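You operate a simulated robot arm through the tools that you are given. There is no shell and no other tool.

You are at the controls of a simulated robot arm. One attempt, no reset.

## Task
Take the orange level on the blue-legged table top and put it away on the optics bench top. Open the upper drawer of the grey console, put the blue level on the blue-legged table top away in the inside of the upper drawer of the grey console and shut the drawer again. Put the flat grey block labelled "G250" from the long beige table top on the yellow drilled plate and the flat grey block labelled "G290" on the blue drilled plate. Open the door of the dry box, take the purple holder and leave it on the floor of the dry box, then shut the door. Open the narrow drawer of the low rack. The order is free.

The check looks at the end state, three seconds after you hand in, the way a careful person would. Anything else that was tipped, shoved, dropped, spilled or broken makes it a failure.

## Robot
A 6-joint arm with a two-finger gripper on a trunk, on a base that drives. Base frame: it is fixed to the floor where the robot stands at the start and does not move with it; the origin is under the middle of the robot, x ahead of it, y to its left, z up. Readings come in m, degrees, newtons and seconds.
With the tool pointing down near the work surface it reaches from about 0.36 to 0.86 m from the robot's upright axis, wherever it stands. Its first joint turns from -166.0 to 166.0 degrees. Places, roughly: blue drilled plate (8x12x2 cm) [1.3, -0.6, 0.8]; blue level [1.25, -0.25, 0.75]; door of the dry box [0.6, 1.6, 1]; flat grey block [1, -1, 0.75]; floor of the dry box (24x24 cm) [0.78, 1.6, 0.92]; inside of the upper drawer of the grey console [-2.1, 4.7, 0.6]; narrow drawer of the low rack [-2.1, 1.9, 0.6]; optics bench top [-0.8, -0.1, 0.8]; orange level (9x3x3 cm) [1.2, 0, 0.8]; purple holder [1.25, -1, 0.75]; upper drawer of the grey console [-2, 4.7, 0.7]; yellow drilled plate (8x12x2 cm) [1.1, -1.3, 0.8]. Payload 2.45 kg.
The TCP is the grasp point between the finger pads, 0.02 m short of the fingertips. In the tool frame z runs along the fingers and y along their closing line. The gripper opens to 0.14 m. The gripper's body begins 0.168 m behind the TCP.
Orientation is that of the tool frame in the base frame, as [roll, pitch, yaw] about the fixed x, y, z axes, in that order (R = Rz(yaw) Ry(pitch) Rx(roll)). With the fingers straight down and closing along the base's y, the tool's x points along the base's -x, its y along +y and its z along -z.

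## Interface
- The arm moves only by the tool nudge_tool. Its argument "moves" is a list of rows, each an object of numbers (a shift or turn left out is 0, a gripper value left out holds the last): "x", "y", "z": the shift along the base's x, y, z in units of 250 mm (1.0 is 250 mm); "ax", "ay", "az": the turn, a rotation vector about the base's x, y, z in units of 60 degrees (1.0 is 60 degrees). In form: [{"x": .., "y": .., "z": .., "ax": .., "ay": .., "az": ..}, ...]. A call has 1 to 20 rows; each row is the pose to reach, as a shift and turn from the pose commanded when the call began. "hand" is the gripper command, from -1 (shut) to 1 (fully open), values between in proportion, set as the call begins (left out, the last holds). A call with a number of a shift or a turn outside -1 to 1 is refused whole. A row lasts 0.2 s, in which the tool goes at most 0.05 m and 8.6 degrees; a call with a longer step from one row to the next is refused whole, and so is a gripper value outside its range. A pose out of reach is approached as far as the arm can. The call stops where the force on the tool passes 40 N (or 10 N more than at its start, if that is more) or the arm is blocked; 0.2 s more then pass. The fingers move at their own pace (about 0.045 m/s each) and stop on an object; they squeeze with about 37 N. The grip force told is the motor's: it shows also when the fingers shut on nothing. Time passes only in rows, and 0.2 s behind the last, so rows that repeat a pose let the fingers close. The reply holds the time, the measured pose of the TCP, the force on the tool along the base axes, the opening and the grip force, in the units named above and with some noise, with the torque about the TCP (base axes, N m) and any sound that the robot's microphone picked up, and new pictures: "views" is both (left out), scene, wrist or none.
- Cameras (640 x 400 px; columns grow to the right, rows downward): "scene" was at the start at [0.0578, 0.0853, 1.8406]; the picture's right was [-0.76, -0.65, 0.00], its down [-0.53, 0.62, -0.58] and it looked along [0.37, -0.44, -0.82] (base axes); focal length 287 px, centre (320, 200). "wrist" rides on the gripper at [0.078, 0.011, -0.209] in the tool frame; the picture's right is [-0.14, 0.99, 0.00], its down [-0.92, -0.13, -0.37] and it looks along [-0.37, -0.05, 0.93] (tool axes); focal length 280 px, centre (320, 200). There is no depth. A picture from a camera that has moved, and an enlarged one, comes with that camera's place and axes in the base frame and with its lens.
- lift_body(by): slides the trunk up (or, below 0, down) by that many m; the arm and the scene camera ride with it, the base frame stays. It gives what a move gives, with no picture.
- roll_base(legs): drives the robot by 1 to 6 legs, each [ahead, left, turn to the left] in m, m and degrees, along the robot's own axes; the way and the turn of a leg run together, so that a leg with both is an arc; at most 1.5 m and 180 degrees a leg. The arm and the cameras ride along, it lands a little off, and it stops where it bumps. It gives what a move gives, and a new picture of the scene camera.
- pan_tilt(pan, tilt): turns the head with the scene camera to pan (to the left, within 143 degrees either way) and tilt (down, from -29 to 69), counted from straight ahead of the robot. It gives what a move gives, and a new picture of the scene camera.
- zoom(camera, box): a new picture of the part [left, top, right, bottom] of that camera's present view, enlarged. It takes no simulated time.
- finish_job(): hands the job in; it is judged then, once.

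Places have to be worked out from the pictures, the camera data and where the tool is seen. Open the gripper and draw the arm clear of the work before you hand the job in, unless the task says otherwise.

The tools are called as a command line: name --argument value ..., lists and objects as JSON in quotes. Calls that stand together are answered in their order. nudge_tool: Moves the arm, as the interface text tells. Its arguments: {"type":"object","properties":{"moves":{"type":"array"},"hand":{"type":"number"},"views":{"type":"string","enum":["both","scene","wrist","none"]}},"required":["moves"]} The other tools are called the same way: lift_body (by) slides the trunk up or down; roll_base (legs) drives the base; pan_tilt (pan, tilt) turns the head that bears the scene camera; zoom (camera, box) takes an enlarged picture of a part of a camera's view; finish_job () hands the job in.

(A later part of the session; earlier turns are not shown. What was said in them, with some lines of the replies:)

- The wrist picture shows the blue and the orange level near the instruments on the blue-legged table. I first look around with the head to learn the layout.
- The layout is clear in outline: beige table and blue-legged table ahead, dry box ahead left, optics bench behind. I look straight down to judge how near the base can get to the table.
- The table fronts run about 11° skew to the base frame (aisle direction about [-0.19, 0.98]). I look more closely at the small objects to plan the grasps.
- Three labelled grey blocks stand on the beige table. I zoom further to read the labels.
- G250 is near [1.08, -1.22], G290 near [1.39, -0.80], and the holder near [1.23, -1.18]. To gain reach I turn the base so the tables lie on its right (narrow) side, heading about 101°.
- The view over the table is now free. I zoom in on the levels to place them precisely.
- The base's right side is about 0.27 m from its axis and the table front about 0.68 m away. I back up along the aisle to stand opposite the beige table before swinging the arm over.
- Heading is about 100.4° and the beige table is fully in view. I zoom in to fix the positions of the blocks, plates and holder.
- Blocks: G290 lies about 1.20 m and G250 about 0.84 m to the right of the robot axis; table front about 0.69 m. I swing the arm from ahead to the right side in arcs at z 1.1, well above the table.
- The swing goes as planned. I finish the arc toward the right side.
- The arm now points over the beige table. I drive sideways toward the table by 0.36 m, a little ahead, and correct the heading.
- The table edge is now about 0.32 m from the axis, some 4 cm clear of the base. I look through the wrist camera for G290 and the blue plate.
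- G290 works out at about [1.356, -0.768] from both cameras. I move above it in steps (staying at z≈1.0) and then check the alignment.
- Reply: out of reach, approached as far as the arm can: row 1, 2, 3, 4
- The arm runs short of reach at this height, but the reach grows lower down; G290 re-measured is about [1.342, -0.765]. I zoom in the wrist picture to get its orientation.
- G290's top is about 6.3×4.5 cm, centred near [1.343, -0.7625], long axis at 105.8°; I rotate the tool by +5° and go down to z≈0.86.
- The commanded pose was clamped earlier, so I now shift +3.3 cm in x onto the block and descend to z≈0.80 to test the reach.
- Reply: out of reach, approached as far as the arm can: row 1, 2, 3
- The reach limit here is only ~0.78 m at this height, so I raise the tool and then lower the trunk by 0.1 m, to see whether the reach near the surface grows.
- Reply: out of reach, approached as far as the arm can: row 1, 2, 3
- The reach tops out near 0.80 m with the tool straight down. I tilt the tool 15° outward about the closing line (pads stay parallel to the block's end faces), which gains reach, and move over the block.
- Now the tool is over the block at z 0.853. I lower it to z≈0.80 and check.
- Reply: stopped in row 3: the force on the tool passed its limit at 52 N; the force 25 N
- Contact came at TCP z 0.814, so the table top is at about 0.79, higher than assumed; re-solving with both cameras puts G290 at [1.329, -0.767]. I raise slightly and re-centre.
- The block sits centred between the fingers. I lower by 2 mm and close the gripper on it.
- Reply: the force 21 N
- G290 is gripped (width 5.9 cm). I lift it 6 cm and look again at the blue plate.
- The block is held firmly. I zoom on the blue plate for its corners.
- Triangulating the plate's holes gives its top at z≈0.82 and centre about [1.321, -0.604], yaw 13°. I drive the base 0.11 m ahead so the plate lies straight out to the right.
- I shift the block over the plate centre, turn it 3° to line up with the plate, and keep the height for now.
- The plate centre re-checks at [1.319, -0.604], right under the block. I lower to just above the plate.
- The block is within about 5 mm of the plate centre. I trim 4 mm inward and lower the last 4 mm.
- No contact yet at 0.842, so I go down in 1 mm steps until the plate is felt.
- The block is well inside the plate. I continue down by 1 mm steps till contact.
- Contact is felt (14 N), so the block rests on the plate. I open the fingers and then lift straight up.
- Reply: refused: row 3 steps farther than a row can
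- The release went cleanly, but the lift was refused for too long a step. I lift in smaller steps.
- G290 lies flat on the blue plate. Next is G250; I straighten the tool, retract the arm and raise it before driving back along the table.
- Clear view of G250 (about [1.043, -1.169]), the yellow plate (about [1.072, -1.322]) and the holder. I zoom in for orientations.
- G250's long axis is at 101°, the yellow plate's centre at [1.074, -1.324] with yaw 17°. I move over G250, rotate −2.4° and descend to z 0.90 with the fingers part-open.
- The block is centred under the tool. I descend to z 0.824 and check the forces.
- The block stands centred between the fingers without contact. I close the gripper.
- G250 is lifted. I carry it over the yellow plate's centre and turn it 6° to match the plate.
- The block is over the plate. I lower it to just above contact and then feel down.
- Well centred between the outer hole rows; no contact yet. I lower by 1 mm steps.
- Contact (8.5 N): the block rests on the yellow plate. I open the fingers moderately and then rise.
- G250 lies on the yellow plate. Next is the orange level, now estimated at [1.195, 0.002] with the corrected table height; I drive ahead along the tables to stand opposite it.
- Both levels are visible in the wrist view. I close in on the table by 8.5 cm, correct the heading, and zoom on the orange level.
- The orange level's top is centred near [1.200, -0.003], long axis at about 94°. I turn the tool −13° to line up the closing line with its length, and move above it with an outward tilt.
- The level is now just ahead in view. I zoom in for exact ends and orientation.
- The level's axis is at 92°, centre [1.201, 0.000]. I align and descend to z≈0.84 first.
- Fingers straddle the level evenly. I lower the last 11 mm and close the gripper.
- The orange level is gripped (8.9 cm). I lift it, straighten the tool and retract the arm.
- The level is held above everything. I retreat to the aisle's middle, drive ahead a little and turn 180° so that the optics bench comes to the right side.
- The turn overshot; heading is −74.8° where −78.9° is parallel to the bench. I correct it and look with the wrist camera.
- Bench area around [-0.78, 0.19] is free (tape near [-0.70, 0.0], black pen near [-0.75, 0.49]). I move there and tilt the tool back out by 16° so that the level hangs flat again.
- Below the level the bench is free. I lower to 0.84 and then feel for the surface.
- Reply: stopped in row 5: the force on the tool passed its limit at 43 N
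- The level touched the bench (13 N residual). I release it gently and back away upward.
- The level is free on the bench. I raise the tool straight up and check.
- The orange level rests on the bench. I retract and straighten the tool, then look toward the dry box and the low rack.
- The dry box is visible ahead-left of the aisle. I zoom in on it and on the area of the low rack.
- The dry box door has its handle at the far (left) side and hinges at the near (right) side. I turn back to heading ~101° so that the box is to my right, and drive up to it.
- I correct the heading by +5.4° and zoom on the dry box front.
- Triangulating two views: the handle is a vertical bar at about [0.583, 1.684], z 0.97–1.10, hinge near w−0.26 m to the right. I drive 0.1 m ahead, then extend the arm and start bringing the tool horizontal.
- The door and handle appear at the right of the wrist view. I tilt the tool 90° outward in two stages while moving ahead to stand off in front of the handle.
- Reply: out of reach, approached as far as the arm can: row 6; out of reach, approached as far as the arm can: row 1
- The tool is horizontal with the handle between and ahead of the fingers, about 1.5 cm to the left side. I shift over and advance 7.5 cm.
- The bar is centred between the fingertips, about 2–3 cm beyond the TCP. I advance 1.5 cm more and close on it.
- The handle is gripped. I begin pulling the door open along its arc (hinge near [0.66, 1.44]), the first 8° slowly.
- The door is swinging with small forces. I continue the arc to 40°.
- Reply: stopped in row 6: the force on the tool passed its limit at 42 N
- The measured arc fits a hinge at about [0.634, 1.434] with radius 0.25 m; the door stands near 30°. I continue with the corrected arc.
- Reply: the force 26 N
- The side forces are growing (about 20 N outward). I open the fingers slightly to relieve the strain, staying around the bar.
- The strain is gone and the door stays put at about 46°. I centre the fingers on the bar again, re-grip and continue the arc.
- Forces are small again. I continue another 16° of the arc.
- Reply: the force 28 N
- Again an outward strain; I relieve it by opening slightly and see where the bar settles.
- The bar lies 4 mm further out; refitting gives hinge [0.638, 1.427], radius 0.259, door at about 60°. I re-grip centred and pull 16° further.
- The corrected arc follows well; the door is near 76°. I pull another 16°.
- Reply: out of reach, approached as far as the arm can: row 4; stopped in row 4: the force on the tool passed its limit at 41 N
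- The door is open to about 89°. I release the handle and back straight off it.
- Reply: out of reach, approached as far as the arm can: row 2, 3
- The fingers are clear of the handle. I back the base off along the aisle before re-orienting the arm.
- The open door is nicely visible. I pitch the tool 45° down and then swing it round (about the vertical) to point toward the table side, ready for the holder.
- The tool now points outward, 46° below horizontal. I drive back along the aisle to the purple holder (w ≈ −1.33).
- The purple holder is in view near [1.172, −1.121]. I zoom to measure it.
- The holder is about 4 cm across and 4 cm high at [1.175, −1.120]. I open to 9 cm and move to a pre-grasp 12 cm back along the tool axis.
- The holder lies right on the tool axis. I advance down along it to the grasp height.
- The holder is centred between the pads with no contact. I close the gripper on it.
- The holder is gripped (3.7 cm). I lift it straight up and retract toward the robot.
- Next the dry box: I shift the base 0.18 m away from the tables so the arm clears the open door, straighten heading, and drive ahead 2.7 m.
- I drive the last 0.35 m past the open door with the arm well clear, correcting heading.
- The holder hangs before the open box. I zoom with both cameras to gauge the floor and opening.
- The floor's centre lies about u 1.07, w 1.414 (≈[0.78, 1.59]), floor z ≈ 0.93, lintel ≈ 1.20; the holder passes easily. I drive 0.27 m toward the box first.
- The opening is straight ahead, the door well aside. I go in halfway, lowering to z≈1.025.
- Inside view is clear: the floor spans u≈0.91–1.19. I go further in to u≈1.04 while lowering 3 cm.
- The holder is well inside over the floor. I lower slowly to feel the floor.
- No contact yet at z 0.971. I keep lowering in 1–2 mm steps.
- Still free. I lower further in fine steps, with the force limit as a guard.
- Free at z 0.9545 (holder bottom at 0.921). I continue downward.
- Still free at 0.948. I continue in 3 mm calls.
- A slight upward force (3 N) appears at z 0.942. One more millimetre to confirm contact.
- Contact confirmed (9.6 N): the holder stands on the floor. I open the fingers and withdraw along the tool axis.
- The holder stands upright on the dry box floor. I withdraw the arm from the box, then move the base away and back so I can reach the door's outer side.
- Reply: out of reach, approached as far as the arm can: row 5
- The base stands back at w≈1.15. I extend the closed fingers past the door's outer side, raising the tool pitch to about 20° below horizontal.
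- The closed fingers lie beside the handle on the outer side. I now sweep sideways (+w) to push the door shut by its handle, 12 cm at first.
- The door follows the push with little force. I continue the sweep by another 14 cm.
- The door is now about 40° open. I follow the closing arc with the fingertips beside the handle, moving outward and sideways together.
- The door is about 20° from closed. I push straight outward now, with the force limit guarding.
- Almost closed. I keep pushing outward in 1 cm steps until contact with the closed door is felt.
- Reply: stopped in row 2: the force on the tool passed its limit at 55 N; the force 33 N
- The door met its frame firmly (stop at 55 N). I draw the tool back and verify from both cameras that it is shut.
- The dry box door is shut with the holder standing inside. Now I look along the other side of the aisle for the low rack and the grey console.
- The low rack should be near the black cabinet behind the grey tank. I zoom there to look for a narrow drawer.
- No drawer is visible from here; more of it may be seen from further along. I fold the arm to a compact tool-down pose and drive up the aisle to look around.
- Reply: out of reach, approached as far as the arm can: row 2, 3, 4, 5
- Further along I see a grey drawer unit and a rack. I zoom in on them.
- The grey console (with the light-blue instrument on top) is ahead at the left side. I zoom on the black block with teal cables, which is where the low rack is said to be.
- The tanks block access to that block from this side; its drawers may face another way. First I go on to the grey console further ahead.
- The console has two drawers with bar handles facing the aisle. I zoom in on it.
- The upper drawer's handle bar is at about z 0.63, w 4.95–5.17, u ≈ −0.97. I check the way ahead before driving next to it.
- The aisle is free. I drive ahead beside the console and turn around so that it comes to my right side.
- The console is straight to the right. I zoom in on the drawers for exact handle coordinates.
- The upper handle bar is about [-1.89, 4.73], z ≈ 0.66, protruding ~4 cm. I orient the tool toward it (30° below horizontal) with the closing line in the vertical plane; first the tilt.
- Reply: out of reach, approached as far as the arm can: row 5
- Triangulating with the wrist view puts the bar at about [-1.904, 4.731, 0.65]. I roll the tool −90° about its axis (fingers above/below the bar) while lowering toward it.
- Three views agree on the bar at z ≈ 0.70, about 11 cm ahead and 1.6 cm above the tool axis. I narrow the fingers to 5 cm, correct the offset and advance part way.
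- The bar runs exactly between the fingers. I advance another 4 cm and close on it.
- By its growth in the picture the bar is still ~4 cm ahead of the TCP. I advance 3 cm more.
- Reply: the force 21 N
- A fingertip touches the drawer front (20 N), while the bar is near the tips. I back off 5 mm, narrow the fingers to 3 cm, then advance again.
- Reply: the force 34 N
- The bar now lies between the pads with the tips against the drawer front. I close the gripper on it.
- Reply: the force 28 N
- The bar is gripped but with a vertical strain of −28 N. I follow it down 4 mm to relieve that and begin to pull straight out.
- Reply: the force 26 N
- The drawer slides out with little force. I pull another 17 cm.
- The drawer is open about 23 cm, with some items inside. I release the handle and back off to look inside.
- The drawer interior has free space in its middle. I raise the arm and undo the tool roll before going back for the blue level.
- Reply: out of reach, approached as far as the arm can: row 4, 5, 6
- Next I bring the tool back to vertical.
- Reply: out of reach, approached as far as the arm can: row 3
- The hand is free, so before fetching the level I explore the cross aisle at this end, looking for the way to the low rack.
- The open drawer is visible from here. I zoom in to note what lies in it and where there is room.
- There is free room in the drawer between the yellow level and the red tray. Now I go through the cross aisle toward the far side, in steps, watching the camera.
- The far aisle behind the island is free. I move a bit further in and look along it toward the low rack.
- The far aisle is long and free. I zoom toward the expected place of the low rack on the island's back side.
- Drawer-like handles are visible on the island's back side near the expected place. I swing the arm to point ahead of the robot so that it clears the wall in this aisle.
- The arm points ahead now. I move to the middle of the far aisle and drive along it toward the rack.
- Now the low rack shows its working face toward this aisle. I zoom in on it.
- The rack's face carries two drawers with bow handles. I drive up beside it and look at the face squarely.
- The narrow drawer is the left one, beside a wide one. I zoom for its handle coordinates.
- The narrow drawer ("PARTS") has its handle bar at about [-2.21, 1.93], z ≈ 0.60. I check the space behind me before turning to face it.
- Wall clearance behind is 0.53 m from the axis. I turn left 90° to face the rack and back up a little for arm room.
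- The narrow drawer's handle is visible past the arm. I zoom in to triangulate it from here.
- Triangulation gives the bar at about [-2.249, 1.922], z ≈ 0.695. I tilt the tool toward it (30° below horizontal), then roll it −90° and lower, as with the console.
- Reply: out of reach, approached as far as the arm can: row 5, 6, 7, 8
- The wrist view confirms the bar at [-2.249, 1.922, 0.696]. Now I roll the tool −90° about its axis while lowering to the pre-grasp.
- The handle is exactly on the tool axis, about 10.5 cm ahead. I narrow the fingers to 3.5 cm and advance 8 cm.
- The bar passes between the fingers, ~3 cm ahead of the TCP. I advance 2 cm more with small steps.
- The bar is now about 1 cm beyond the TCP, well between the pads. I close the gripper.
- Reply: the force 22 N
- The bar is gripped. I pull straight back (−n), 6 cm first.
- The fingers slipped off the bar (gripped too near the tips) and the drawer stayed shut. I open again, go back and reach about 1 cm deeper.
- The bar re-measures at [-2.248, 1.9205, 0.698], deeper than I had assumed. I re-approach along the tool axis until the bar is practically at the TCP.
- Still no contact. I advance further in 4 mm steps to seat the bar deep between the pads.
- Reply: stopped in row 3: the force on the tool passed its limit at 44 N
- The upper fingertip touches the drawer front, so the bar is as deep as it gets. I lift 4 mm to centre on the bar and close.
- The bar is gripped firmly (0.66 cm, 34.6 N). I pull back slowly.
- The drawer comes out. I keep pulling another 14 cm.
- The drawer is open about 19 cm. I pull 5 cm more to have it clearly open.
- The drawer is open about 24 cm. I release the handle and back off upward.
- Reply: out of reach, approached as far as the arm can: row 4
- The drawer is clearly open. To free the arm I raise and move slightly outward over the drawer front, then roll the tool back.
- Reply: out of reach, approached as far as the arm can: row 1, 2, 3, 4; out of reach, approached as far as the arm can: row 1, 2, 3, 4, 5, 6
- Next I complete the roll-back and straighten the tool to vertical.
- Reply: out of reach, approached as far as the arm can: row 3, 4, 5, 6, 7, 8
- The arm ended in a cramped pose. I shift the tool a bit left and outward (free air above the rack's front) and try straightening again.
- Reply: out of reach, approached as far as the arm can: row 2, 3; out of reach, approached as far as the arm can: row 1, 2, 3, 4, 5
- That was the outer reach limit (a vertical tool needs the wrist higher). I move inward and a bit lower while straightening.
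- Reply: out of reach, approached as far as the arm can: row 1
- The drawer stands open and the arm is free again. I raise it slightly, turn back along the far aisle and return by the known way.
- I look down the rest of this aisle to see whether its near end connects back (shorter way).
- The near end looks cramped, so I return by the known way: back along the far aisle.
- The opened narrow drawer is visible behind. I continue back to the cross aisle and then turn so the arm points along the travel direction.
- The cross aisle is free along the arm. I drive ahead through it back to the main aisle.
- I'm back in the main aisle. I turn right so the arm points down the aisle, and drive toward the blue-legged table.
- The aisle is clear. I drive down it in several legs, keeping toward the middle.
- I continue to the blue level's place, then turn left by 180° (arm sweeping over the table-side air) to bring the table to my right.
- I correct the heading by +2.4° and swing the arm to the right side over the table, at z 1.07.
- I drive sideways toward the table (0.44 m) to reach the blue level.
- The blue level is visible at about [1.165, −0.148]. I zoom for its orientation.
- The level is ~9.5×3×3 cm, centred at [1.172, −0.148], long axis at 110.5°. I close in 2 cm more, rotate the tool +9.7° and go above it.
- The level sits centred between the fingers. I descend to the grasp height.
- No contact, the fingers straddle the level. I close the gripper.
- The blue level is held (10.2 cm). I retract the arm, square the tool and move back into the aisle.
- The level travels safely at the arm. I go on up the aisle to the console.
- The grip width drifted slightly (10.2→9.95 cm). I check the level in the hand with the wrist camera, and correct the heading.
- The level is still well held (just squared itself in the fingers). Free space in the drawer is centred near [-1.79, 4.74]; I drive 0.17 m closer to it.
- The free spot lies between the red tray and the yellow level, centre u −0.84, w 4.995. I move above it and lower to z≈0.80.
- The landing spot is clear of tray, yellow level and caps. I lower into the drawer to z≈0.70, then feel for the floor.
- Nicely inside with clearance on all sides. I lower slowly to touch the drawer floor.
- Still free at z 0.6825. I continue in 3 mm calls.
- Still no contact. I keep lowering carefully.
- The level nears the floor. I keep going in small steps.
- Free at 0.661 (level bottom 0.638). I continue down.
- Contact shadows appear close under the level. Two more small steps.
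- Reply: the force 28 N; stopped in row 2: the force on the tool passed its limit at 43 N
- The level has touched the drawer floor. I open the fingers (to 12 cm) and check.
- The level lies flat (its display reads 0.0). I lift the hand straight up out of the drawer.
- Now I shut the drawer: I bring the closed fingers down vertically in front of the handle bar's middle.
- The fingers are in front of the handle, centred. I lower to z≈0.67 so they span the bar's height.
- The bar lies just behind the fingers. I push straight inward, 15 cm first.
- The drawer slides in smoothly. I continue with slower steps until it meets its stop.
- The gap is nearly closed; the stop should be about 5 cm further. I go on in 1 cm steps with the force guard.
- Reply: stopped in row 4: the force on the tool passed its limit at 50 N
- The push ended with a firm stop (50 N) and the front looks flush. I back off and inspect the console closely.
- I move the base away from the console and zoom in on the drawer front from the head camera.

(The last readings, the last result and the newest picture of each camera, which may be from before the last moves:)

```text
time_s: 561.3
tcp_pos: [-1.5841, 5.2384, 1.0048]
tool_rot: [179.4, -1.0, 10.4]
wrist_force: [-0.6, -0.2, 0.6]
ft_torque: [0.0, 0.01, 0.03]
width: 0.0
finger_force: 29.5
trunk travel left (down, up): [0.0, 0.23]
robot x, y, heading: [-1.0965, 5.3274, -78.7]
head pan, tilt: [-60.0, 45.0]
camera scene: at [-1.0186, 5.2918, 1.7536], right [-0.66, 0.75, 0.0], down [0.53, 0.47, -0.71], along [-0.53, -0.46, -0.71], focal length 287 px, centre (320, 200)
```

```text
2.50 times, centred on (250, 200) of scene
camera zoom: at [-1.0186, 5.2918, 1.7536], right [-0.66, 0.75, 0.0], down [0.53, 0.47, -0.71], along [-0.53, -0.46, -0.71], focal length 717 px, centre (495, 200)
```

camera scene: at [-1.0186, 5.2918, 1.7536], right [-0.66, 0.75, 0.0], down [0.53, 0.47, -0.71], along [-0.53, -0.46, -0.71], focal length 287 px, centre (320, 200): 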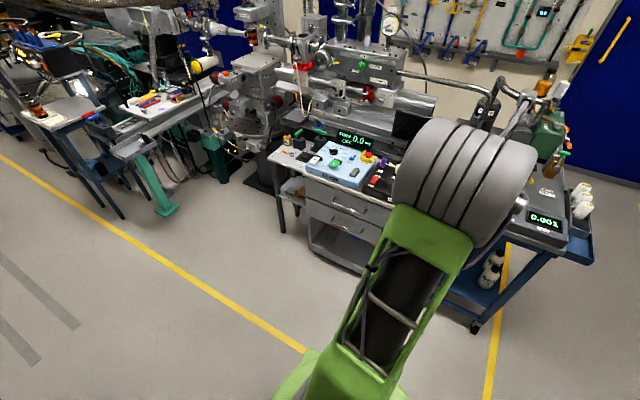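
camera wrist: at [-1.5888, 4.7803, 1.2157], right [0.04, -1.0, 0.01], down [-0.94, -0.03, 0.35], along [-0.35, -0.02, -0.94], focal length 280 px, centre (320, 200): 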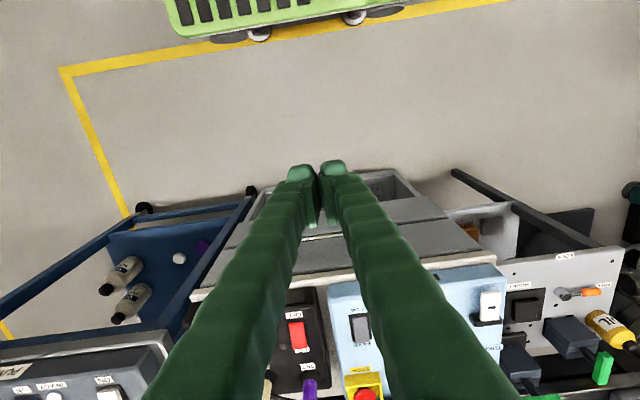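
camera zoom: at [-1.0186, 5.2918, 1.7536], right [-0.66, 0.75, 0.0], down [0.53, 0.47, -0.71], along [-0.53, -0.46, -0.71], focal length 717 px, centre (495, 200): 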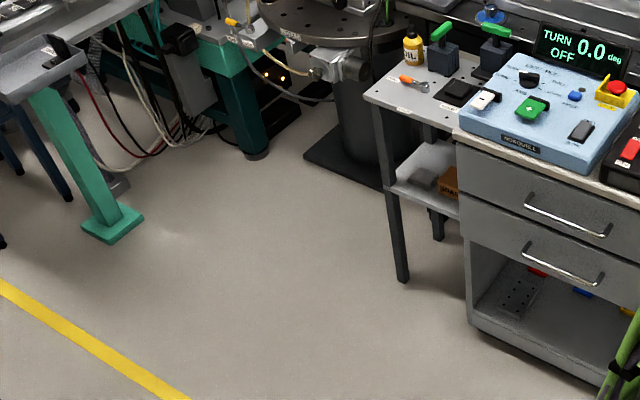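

I zoom further on the seam between the drawer and the console body.

zoom --camera "scene" --box '[300, 165, 364, 215]'

zoom --camera "scene" --box '[330, 165, 410, 225]'

```text
8.00 times, centred on (332, 190) of scene
camera zoom: at [-1.0186, 5.2918, 1.7536], right [-0.66, 0.75, 0.0], down [0.53, 0.47, -0.71], along [-0.53, -0.46, -0.71], focal length 2295 px, centre (224, 280)
```

zoom: 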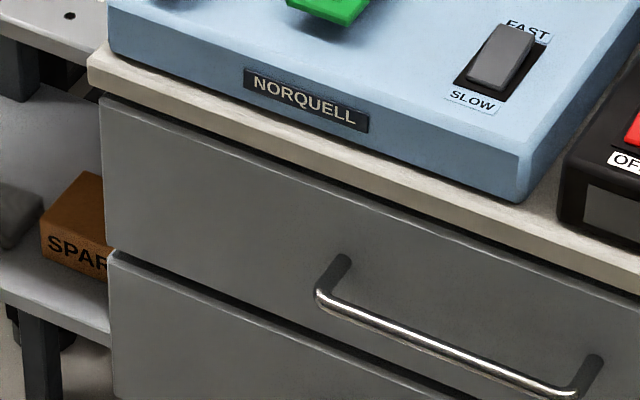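

```text
6.67 times, centred on (370, 195) of scene
camera zoom: at [-1.0186, 5.2918, 1.7536], right [-0.66, 0.75, 0.0], down [0.53, 0.47, -0.71], along [-0.53, -0.46, -0.71], focal length 1913 px, centre (-13, 233)
```

zoom: 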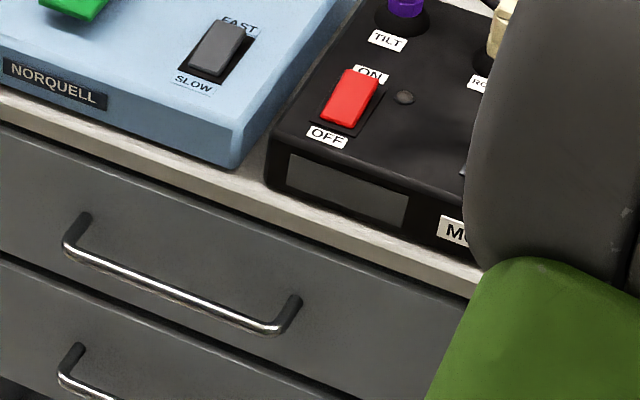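

The upper drawer is flush with the console. I open the gripper, then look back down the aisle to verify the dry box and tables.

nudge_tool --moves '[{"z": 0.04}, {"z": 0.08}, {"z": 0.08}, {"z": 0.08}, {"z": 0.08}, {"z": 0.08}, {"z": 0.08}, {"z": 0.08}]' --hand 1 --views "none"

pan_tilt --pan 15 --tilt 15

zoom --camera "scene" --box '[200, 120, 400, 245]'

```text
time_s: 563.1
tcp_pos: [-1.5853, 5.2382, 1.026]
tool_rot: [179.4, -1.0, 10.4]
wrist_force: [-0.3, 0.6, -0.4]
ft_torque: [-0.01, 0.0, 0.01]
width: 0.14
finger_force: 0.1
trunk travel left (down, up): [0.0, 0.23]
robot x, y, heading: [-1.0969, 5.3284, -78.7]
head pan, tilt: [-60.0, 45.0]
```

```text
time_s: 564.5
tcp_pos: [-1.5843, 5.2381, 1.0265]
tool_rot: [179.5, -1.0, 10.4]
wrist_force: [0.5, -0.4, -0.3]
ft_torque: [-0.03, -0.04, -0.02]
width: 0.1401
finger_force: 0.0
trunk travel left (down, up): [0.0, 0.23]
robot x, y, heading: [-1.0978, 5.3283, -78.7]
head pan, tilt: [15.0, 15.0]
camera scene: at [-0.9162, 5.2614, 1.8004], right [-0.9, -0.44, 0.0], down [-0.11, 0.23, -0.97], along [0.43, -0.87, -0.26], focal length 287 px, centre (320, 200)
```

scene: 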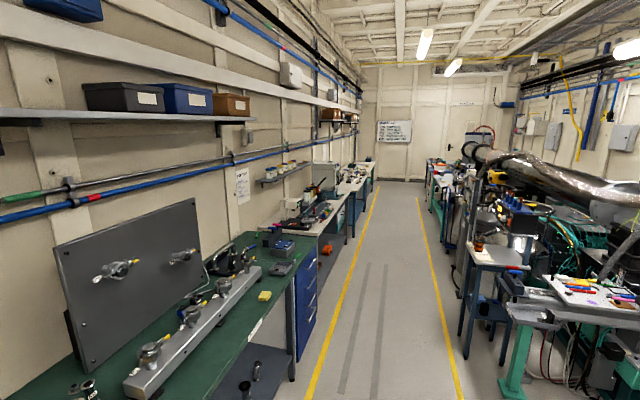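

```text
3.20 times, centred on (300, 182) of scene
camera zoom: at [-0.9162, 5.2614, 1.8004], right [-0.9, -0.44, 0.0], down [-0.11, 0.23, -0.97], along [0.43, -0.87, -0.26], focal length 918 px, centre (384, 256)
```

zoom: 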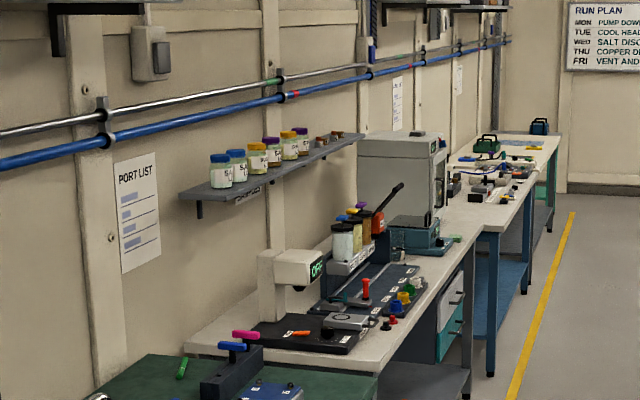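

I zoom further on the dry box door edge to be sure it is shut.

zoom --camera "scene" --box '[305, 155, 349, 200]'

```text
8.89 times, centred on (327, 178) of scene
camera zoom: at [-0.9162, 5.2614, 1.8004], right [-0.9, -0.44, 0.0], down [-0.11, 0.23, -0.97], along [0.43, -0.87, -0.26], focal length 2550 px, centre (258, 400)
```

zoom: 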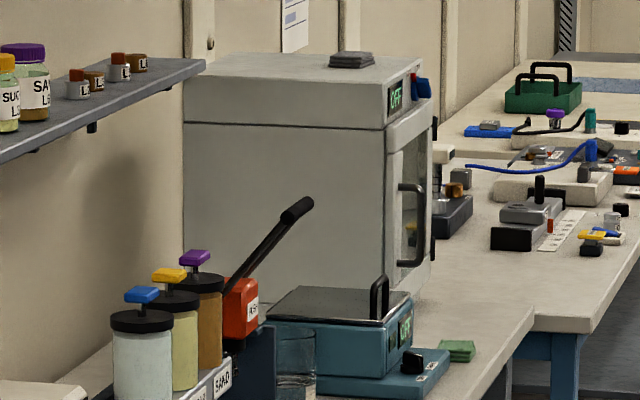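

Everything checks out: door flush and shut, G290 on the blue plate, levels off the table, console drawer shut, the rack's narrow drawer left open, gripper open and the arm clear. I hand the job in.

finish_job

```text
The job is handed in.
```

I carried out all five parts of the task and handed the job in. I don't have the result of the check. What I saw at the end:

- **Orange level:** it lies on the optics bench top, clear of the tape and the pen.
- **Blue level:** it lies flat in the upper drawer of the grey console, between the red tray and the yellow level. I pushed the drawer in until it stopped, and its front looked flush afterwards.
- **G250 and G290:** G250 rests on the yellow drilled plate. G290 rests on the blue drilled plate, slightly off its centre but well inside it.
- **Dry box:** the purple holder stands upright on the floor of the box, and the door is shut.
- **Low rack:** the narrow drawer (labelled "PARTS") is open about 24 cm. My first grip on its handle slipped, so it took a second try.

The force limit stopped the arm a few times, at 40–55 N. It happened when I touched the beige table, set the two levels down, seated the grip on the rack drawer, and pushed the dry box door and console drawer to their stops. I saw nothing tipped, shoved or dropped, but I checked the two drawers' contents only by camera while they were open.

The gripper is open and the arm is clear of the work.
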